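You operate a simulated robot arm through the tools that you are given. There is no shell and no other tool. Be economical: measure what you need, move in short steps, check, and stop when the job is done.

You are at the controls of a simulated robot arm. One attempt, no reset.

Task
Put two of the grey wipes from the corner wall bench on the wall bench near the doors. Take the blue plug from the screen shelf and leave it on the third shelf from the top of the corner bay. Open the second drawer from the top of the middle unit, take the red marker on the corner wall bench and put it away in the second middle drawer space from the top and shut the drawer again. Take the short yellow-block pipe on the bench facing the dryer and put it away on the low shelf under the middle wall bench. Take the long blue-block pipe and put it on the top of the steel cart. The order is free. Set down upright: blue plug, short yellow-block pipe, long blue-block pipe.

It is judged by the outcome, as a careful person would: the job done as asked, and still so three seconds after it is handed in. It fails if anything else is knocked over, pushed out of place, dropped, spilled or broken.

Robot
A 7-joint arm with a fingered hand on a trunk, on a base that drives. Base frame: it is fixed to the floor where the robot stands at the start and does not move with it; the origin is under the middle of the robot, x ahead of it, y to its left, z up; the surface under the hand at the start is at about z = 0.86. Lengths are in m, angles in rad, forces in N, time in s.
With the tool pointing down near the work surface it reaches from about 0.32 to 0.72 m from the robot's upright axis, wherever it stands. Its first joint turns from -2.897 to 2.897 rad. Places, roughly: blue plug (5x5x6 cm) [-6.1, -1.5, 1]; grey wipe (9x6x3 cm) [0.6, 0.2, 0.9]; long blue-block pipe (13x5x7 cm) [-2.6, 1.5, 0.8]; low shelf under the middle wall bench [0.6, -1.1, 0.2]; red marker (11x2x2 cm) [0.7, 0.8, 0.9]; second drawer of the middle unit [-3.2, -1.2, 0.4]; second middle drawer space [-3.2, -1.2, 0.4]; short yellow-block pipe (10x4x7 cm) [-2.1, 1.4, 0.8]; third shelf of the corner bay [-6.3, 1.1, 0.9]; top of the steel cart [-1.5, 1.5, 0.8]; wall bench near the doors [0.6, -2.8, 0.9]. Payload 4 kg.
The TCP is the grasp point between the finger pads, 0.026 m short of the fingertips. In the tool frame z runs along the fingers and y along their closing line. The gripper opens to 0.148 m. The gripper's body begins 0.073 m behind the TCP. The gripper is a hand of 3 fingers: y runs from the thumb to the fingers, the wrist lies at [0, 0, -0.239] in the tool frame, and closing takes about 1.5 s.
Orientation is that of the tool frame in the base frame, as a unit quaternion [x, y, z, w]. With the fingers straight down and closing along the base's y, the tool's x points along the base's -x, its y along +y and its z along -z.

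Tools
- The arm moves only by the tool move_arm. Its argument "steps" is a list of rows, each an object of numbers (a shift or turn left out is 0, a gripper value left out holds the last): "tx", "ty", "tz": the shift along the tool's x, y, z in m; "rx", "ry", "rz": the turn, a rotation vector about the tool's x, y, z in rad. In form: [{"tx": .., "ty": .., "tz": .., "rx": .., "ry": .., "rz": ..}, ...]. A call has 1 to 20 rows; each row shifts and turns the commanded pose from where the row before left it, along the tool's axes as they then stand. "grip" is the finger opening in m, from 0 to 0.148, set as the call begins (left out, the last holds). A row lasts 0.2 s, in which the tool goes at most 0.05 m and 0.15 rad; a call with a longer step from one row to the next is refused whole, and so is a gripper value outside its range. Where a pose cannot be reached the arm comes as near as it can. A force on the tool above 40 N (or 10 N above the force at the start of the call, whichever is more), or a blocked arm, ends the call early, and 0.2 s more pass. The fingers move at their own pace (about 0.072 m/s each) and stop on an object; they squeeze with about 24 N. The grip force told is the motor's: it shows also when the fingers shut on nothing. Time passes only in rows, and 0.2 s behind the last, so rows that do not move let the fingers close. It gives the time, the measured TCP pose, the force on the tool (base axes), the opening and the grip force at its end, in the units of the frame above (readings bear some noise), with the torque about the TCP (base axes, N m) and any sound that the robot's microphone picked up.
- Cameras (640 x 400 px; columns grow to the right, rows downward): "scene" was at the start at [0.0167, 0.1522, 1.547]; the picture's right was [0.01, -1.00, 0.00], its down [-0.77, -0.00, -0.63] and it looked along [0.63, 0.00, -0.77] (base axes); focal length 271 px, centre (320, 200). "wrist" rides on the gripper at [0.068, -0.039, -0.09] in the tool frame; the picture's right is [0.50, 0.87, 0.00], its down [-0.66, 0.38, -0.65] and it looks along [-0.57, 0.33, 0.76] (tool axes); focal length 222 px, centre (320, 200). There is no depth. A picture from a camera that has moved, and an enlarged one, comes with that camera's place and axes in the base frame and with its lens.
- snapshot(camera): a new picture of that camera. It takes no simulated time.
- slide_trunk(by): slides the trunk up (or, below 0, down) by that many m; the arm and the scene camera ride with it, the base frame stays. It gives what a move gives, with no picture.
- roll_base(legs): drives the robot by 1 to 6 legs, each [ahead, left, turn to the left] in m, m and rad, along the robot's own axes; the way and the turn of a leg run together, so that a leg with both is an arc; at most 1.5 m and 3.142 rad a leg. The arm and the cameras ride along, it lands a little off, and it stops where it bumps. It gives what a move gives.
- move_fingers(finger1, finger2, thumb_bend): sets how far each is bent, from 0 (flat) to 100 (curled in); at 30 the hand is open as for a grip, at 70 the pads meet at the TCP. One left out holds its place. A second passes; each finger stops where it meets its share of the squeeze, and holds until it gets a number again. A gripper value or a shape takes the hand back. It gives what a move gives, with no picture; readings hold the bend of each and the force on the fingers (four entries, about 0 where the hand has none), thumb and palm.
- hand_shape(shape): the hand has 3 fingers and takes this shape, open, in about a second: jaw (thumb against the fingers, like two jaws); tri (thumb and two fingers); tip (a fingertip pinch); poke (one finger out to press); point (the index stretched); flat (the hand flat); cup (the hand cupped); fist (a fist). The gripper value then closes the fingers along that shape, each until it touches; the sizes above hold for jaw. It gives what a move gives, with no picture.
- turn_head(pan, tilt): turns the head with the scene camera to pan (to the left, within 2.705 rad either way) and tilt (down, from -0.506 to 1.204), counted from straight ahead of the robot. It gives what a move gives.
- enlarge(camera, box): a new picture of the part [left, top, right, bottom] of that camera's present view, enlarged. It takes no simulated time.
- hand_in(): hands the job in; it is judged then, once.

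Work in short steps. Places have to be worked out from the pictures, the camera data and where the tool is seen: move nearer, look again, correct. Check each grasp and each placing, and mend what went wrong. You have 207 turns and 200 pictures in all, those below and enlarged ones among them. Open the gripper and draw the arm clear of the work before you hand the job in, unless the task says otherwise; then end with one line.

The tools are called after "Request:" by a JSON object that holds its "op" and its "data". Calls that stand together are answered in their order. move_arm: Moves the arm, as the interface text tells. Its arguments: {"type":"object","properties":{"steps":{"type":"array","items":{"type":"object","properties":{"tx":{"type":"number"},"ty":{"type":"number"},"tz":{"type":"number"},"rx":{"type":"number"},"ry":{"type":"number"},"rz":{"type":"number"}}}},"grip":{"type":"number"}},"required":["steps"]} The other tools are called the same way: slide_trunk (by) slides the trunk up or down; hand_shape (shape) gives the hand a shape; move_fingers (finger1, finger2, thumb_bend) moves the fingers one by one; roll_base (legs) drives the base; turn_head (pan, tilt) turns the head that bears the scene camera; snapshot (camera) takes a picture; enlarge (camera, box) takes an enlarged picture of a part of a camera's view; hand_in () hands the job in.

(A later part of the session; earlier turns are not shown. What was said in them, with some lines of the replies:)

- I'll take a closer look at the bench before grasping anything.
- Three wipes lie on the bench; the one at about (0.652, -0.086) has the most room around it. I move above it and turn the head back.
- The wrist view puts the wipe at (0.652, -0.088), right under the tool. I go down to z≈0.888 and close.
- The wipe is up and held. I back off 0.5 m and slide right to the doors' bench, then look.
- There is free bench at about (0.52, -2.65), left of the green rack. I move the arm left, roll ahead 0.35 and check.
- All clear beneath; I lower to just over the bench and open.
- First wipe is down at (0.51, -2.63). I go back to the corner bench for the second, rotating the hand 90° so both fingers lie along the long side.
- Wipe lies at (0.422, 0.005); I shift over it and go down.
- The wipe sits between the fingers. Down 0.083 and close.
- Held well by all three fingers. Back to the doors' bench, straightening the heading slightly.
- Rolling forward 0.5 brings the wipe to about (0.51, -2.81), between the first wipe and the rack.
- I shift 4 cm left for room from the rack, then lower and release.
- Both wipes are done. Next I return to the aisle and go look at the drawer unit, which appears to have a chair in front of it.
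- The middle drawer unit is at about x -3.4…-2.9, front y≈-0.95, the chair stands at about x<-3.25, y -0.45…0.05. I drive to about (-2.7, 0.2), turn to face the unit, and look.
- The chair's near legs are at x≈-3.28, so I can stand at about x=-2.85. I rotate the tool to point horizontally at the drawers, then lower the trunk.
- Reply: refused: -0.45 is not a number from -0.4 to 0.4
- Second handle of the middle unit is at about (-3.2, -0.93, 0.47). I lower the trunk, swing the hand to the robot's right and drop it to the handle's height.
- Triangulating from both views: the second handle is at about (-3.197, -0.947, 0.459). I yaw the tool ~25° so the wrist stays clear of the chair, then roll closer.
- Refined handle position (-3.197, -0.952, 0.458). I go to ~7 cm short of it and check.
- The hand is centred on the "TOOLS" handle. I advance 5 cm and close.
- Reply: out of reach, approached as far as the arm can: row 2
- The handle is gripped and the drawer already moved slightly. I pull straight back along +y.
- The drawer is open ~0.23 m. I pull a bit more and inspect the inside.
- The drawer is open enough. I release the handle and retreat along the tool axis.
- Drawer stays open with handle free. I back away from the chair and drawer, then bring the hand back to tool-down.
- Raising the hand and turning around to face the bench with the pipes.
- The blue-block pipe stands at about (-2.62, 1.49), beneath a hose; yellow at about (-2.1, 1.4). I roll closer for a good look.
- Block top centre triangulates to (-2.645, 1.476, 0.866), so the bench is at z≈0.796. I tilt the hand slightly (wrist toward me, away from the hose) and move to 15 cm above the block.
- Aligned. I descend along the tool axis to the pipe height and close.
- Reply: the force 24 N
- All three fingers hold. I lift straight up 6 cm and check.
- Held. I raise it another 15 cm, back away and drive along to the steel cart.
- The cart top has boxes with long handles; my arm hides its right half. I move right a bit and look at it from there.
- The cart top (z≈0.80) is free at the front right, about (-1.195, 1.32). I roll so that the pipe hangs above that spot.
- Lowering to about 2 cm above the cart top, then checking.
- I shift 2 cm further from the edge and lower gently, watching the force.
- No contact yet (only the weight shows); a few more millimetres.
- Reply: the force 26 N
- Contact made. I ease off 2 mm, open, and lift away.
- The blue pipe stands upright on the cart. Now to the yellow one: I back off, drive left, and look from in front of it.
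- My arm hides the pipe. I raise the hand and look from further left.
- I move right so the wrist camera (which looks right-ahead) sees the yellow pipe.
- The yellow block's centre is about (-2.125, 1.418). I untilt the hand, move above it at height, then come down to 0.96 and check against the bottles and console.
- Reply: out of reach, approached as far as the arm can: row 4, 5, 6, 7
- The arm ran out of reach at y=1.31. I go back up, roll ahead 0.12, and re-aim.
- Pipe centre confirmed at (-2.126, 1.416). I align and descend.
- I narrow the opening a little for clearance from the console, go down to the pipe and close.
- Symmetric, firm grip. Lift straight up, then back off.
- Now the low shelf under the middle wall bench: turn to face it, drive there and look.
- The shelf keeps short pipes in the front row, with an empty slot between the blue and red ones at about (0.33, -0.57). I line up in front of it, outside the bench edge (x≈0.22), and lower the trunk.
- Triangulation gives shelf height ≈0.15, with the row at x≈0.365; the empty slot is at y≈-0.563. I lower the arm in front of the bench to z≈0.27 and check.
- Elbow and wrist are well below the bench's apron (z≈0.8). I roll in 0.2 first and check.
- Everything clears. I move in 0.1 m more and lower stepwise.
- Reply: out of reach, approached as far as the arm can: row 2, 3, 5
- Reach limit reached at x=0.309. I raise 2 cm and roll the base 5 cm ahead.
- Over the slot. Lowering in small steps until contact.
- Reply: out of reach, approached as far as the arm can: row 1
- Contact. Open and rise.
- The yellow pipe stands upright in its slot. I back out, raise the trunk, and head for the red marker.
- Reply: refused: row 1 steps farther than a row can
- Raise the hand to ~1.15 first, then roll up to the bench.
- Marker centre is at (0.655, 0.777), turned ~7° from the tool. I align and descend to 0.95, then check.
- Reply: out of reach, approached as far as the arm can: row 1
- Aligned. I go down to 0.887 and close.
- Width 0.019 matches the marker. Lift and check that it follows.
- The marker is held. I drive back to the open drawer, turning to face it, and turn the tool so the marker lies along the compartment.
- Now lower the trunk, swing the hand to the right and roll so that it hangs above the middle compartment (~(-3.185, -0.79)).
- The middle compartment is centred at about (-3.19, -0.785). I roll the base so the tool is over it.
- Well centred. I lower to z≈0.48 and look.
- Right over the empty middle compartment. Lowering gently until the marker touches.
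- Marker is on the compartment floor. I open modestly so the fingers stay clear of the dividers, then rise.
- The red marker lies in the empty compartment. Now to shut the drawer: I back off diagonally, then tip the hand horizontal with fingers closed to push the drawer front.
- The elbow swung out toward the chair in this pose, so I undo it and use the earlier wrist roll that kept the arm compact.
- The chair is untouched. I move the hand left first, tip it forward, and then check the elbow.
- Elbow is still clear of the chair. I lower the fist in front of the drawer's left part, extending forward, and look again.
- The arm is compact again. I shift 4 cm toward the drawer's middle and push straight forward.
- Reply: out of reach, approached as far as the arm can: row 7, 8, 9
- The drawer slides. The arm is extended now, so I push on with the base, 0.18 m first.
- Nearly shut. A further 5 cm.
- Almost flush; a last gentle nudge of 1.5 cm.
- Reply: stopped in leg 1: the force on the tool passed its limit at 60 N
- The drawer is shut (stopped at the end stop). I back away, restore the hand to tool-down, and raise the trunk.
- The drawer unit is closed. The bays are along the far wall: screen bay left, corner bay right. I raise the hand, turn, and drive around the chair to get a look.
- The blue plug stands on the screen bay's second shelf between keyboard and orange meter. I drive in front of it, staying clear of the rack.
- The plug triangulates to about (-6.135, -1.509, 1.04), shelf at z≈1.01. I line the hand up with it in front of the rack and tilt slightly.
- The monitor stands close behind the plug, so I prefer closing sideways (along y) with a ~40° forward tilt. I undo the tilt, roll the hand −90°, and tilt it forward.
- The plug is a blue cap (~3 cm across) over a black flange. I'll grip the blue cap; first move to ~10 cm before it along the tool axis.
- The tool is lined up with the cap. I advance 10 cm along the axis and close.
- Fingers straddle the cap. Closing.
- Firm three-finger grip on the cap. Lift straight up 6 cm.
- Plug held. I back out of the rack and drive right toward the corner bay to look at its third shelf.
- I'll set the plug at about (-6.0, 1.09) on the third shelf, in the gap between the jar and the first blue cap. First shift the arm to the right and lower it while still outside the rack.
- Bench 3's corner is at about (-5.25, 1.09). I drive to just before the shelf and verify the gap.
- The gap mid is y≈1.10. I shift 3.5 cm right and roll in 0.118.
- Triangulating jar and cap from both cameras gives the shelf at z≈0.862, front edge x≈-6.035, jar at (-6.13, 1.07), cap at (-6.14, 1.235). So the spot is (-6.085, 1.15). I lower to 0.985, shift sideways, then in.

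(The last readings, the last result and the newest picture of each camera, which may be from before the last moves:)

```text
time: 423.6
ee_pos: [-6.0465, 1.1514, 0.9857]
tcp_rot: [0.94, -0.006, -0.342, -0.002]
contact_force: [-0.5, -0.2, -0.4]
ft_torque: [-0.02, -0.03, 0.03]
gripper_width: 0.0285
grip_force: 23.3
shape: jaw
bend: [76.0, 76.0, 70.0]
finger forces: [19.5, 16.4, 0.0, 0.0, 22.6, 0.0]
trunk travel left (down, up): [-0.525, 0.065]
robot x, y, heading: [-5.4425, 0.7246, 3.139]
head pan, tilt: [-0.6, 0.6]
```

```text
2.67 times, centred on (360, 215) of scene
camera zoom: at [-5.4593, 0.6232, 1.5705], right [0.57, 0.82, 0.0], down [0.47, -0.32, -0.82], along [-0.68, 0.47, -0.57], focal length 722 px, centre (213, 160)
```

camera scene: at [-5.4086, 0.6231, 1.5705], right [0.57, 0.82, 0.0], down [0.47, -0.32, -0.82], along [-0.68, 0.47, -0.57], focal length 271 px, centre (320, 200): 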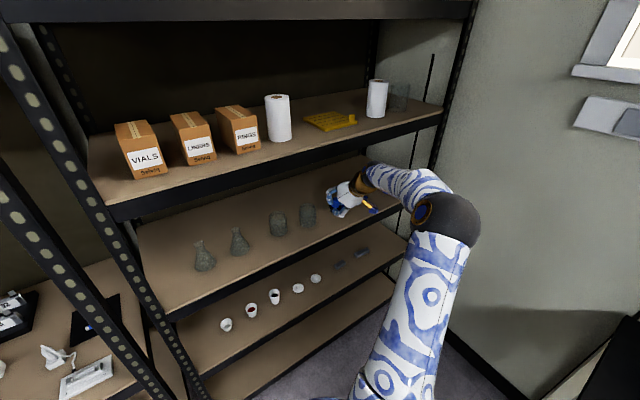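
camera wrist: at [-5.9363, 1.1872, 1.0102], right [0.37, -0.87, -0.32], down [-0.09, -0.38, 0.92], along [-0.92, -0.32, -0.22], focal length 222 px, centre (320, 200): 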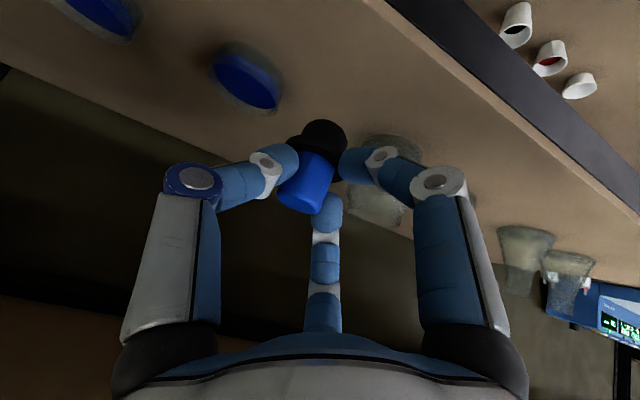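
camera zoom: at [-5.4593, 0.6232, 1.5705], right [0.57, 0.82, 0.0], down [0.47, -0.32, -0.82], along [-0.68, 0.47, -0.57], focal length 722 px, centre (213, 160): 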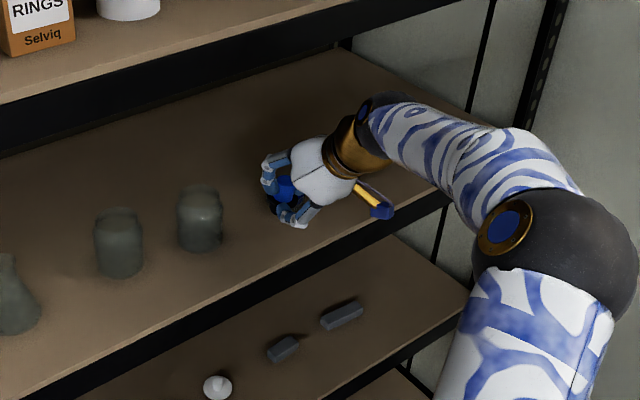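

Fine-tune: 1 cm left, 4 cm in, then lower to ~1 cm above the shelf.

Request:
{"op": "move_arm", "data": {"steps": [{"ty": 0.012}, {"tx": -0.0298, "tz": 0.0251}, {"tx": 0.0193, "tz": 0.0229}, {"tx": 0.0193, "tz": 0.0229}]}}

Request:
{"op": "snapshot", "data": {"camera": "wrist"}}

Request:
{"op": "enlarge", "data": {"camera": "scene", "box": [280, 170, 420, 270]}}

```text
time: 424.6
ee_pos: [-6.0836, 1.1405, 0.9297]
tcp_rot: [0.939, -0.004, -0.345, -0.004]
contact_force: [0.3, 0.5, 17.9]
ft_torque: [0.16, 0.22, -0.02]
gripper_width: 0.0291
grip_force: 24.2
shape: jaw
bend: [77.0, 76.0, 70.0]
finger forces: [20.1, 18.9, 0.1, 0.0, 23.9, 0.0]
trunk travel left (down, up): [-0.525, 0.065]
robot x, y, heading: [-5.4452, 0.7241, 3.14]
head pan, tilt: [-0.6, 0.6]
```

```text
52 pictures are left
camera wrist: at [-5.9743, 1.1753, 0.9539], right [0.37, -0.87, -0.33], down [-0.08, -0.38, 0.92], along [-0.93, -0.31, -0.21], focal length 222 px, centre (320, 200)
```

wrist: 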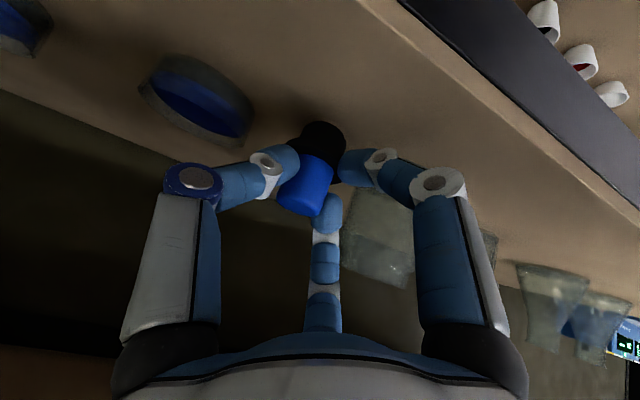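

```text
4.00 times, centred on (350, 220) of scene
camera zoom: at [-5.456, 0.6215, 1.571], right [0.57, 0.82, 0.0], down [0.46, -0.32, -0.83], along [-0.68, 0.47, -0.56], focal length 1083 px, centre (200, 120)
```

zoom: 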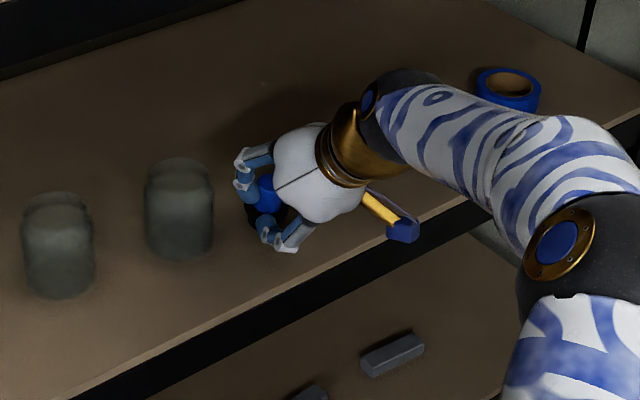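

Contact reached: plug is on the shelf. Ease 2 mm, then open modestly.

Request:
{"op": "move_arm", "data": {"steps": [{"tx": -0.0013, "tz": -0.0015}, {}]}}

Request:
{"op": "move_arm", "data": {"steps": [{}, {}, {}, {}], "grip": 0.052}}

Request:
{"op": "snapshot", "data": {"camera": "wrist"}}

```text
time: 425.1
ee_pos: [-6.0832, 1.1403, 0.9301]
tcp_rot: [0.939, -0.006, -0.344, -0.003]
contact_force: [-1.8, 1.3, 19.5]
ft_torque: [0.25, 0.32, -0.01]
gripper_width: 0.0295
grip_force: 23.6
shape: jaw
bend: [77.0, 76.0, 69.0]
finger forces: [20.6, 19.3, 0.0, 0.0, 24.8, 0.1]
trunk travel left (down, up): [-0.525, 0.065]
robot x, y, heading: [-5.4468, 0.7239, 3.138]
head pan, tilt: [-0.6, 0.6]
```

```text
time: 426.1
ee_pos: [-6.0853, 1.1406, 0.9281]
tcp_rot: [0.94, -0.005, -0.342, -0.001]
contact_force: [0.8, -0.4, -0.5]
ft_torque: [-0.03, 0.03, 0.0]
gripper_width: 0.0518
grip_force: 0.1
shape: jaw
bend: [77.0, 77.0, 70.0]
finger forces: [0.0, 0.1, 0.0, 0.0, 0.0, 0.1]
trunk travel left (down, up): [-0.525, 0.065]
robot x, y, heading: [-5.4481, 0.7241, 3.143]
head pan, tilt: [-0.6, 0.6]
```

```text
50 pictures are left
camera wrist: at [-5.9746, 1.1756, 0.9518], right [0.37, -0.87, -0.32], down [-0.09, -0.38, 0.92], along [-0.92, -0.32, -0.22], focal length 222 px, centre (320, 200)
```

wrist: 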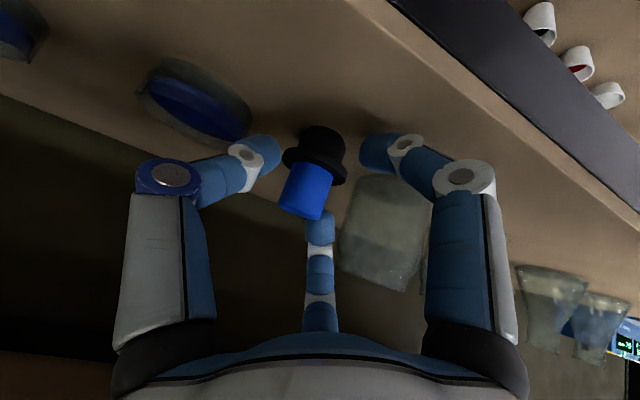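

The plug stands upright and free. I withdraw along the tool axis, then roll back.

Request:
{"op": "move_arm", "data": {"steps": [{"tz": -0.025}, {"tz": -0.035}, {"tz": -0.04}, {"tz": -0.03}]}}

Request:
{"op": "roll_base", "data": {"legs": [[-0.3, 0.1, 0]]}}

Request:
{"op": "turn_head", "data": {"pan": -0.6, "tilt": 0.5}}

Request:
{"op": "snapshot", "data": {"camera": "scene"}}

Request:
{"op": "snapshot", "data": {"camera": "wrist"}}

```text
time: 427.1
ee_pos: [-6.0021, 1.1375, 1.0266]
tcp_rot: [0.94, -0.005, -0.342, -0.002]
contact_force: [-0.5, -0.4, 0.2]
ft_torque: [-0.04, -0.05, 0.02]
gripper_width: 0.052
grip_force: 0.0
shape: jaw
bend: [77.0, 77.0, 70.0]
finger forces: [0.0, 0.1, 0.0, 0.0, 0.0, 0.0]
trunk travel left (down, up): [-0.525, 0.065]
robot x, y, heading: [-5.4454, 0.722, 3.142]
head pan, tilt: [-0.6, 0.6]
```

```text
time: 429.3
ee_pos: [-5.697, 1.0384, 1.0262]
tcp_rot: [0.94, -0.006, -0.342, -0.002]
contact_force: [0.0, 0.4, -0.6]
ft_torque: [0.0, 0.0, 0.0]
gripper_width: 0.0517
grip_force: 0.1
shape: jaw
bend: [77.0, 77.0, 70.0]
finger forces: [0.0, 0.0, 0.1, 0.0, 0.0, 0.1]
trunk travel left (down, up): [-0.525, 0.065]
robot x, y, heading: [-5.144, 0.6205, 3.141]
head pan, tilt: [-0.6, 0.6]
```

```text
time: 429.9
ee_pos: [-5.698, 1.0388, 1.0263]
tcp_rot: [0.94, -0.006, -0.342, -0.002]
contact_force: [-1.0, 0.2, 1.1]
ft_torque: [0.0, -0.01, 0.0]
gripper_width: 0.0518
grip_force: 0.0
shape: jaw
bend: [77.0, 77.0, 70.0]
finger forces: [0.1, 0.0, 0.1, 0.0, 0.0, 0.1]
trunk travel left (down, up): [-0.525, 0.065]
robot x, y, heading: [-5.1444, 0.622, 3.138]
head pan, tilt: [-0.6, 0.499]
```

```text
49 pictures are left
camera scene: at [-5.1573, 0.5237, 1.5796], right [0.57, 0.82, 0.0], down [0.39, -0.27, -0.88], along [-0.72, 0.5, -0.48], focal length 271 px, centre (320, 200)
```

scene: 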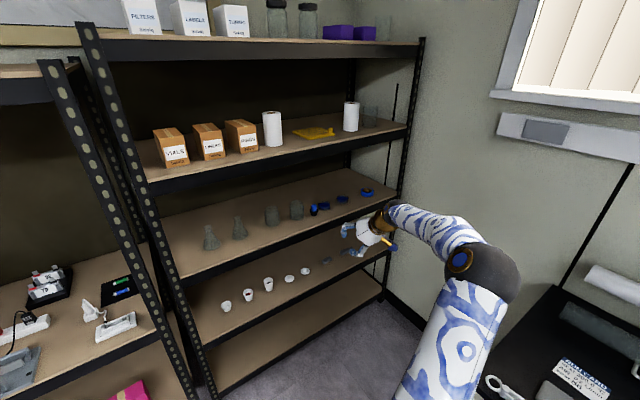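

```text
48 pictures are left
camera wrist: at [-5.5881, 1.0744, 1.0513], right [0.37, -0.87, -0.32], down [-0.09, -0.38, 0.92], along [-0.92, -0.31, -0.22], focal length 222 px, centre (320, 200)
```

wrist: 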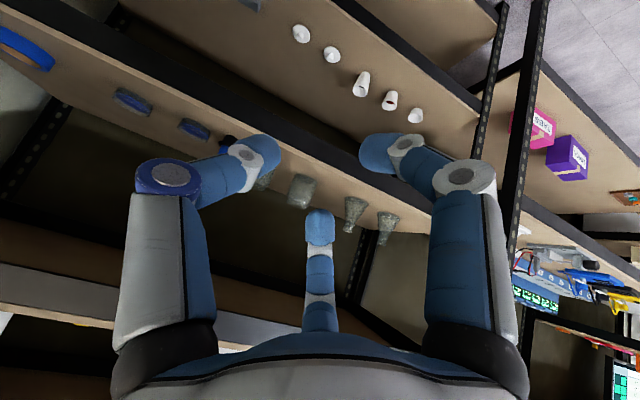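

Request:
{"op": "enlarge", "data": {"camera": "scene", "box": [190, 170, 410, 290]}}

```text
2.91 times, centred on (300, 230) of scene
camera zoom: at [-5.1573, 0.5237, 1.5796], right [0.57, 0.82, 0.0], down [0.39, -0.27, -0.88], along [-0.72, 0.5, -0.48], focal length 787 px, centre (378, 113)
```

zoom: 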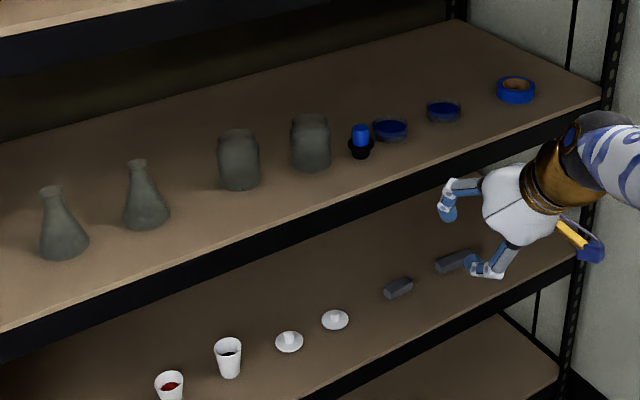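

The plug stands upright on the third shelf, neighbours undisturbed. A last look back at the drawer unit and benches before handing in.

Request:
{"op": "roll_base", "data": {"legs": [[-0.4, 0.3, 0]]}}

Request:
{"op": "turn_head", "data": {"pan": 2.3, "tilt": 0.4}}

Request:
{"op": "snapshot", "data": {"camera": "scene"}}

Request:
{"op": "turn_head", "data": {"pan": -2.4, "tilt": 0.35}}

Request:
{"op": "snapshot", "data": {"camera": "scene"}}

```text
time: 432.9
ee_pos: [-5.2986, 0.7364, 1.0266]
tcp_rot: [0.94, -0.005, -0.342, -0.002]
contact_force: [-0.7, 0.5, 0.0]
ft_torque: [-0.02, 0.01, 0.03]
gripper_width: 0.052
grip_force: 0.0
shape: jaw
bend: [77.0, 77.0, 70.0]
finger forces: [0.1, 0.1, 0.1, 0.0, 0.1, 0.0]
trunk travel left (down, up): [-0.525, 0.065]
robot x, y, heading: [-4.7452, 0.3193, 3.142]
head pan, tilt: [-0.6, 0.499]
```

```text
time: 435.4
ee_pos: [-5.2982, 0.7359, 1.0266]
tcp_rot: [0.94, -0.005, -0.342, -0.001]
contact_force: [0.0, 0.1, -0.1]
ft_torque: [-0.01, -0.02, 0.02]
gripper_width: 0.0519
grip_force: 0.1
shape: jaw
bend: [77.0, 77.0, 70.0]
finger forces: [0.0, 0.0, 0.0, 0.1, 0.0, 0.0]
trunk travel left (down, up): [-0.525, 0.065]
robot x, y, heading: [-4.7384, 0.3237, 3.146]
head pan, tilt: [2.3, 0.4]
```

```text
46 pictures are left
camera scene: at [-4.6196, 0.1022, 1.5888], right [-0.75, -0.67, 0.0], down [-0.26, 0.29, -0.92], along [0.61, -0.69, -0.39], focal length 271 px, centre (320, 200)
```

scene: 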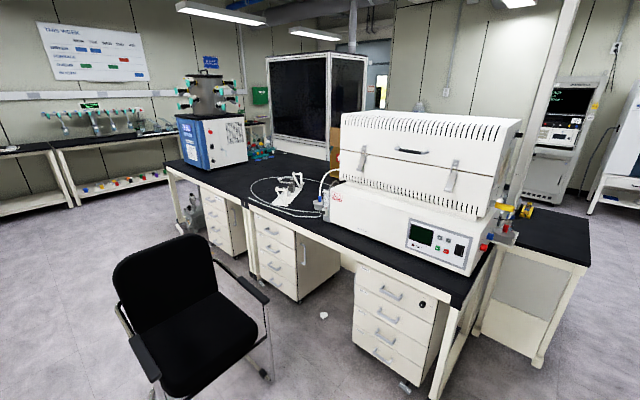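

```text
time: 439.2
ee_pos: [-5.2985, 0.736, 1.0253]
tcp_rot: [0.94, -0.006, -0.341, -0.002]
contact_force: [0.8, 1.0, 0.9]
ft_torque: [-0.04, -0.01, 0.0]
gripper_width: 0.0518
grip_force: 0.0
shape: jaw
bend: [77.0, 77.0, 70.0]
finger forces: [0.1, 0.1, 0.1, 0.1, 0.0, 0.1]
trunk travel left (down, up): [-0.525, 0.065]
robot x, y, heading: [-4.7421, 0.3193, 3.143]
head pan, tilt: [-2.4, 0.351]
```

```text
45 pictures are left
camera scene: at [-4.6126, 0.2342, 1.5933], right [0.68, -0.74, 0.0], down [-0.25, -0.23, -0.94], along [0.69, 0.63, -0.34], focal length 271 px, centre (320, 200)
```

scene: 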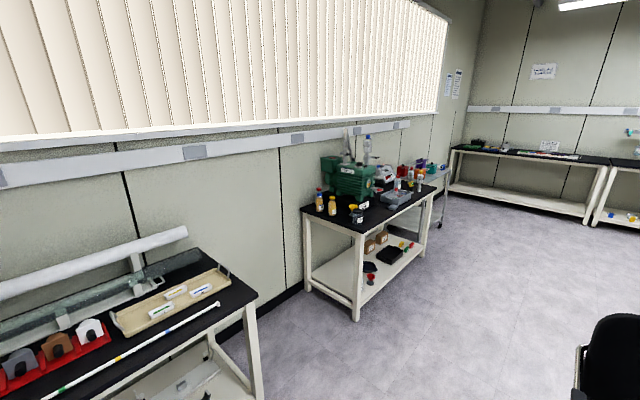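

Drawers are shut, the chair and benches look undisturbed, and the arm is clear. I open the gripper fully and hand in.

Request:
{"op": "move_arm", "data": {"steps": [{}, {}, {}, {}], "grip": 0.12}}

Request:
{"op": "hand_in", "data": {}}

```text
time: 440.2
ee_pos: [-5.298, 0.7372, 1.0262]
tcp_rot: [0.94, -0.005, -0.342, -0.002]
contact_force: [-0.2, -0.2, -1.1]
ft_torque: [0.01, -0.01, -0.02]
gripper_width: 0.1197
grip_force: 0.0
shape: jaw
bend: [25.0, 25.0, 46.0]
finger forces: [0.0, 0.0, 0.1, 0.0, 0.0, 0.1]
trunk travel left (down, up): [-0.525, 0.065]
robot x, y, heading: [-4.7416, 0.3197, 3.143]
head pan, tilt: [-2.4, 0.351]
```

```text
The job is handed in.
```

All five jobs are done and handed in: two wipes are on the doors' bench, the blue plug is upright on the corner bay's third shelf, the red marker is in the shut second drawer, the yellow pipe is upright on the low shelf, and the blue pipe is upright on the cart. In the last pictures nothing else looked disturbed.
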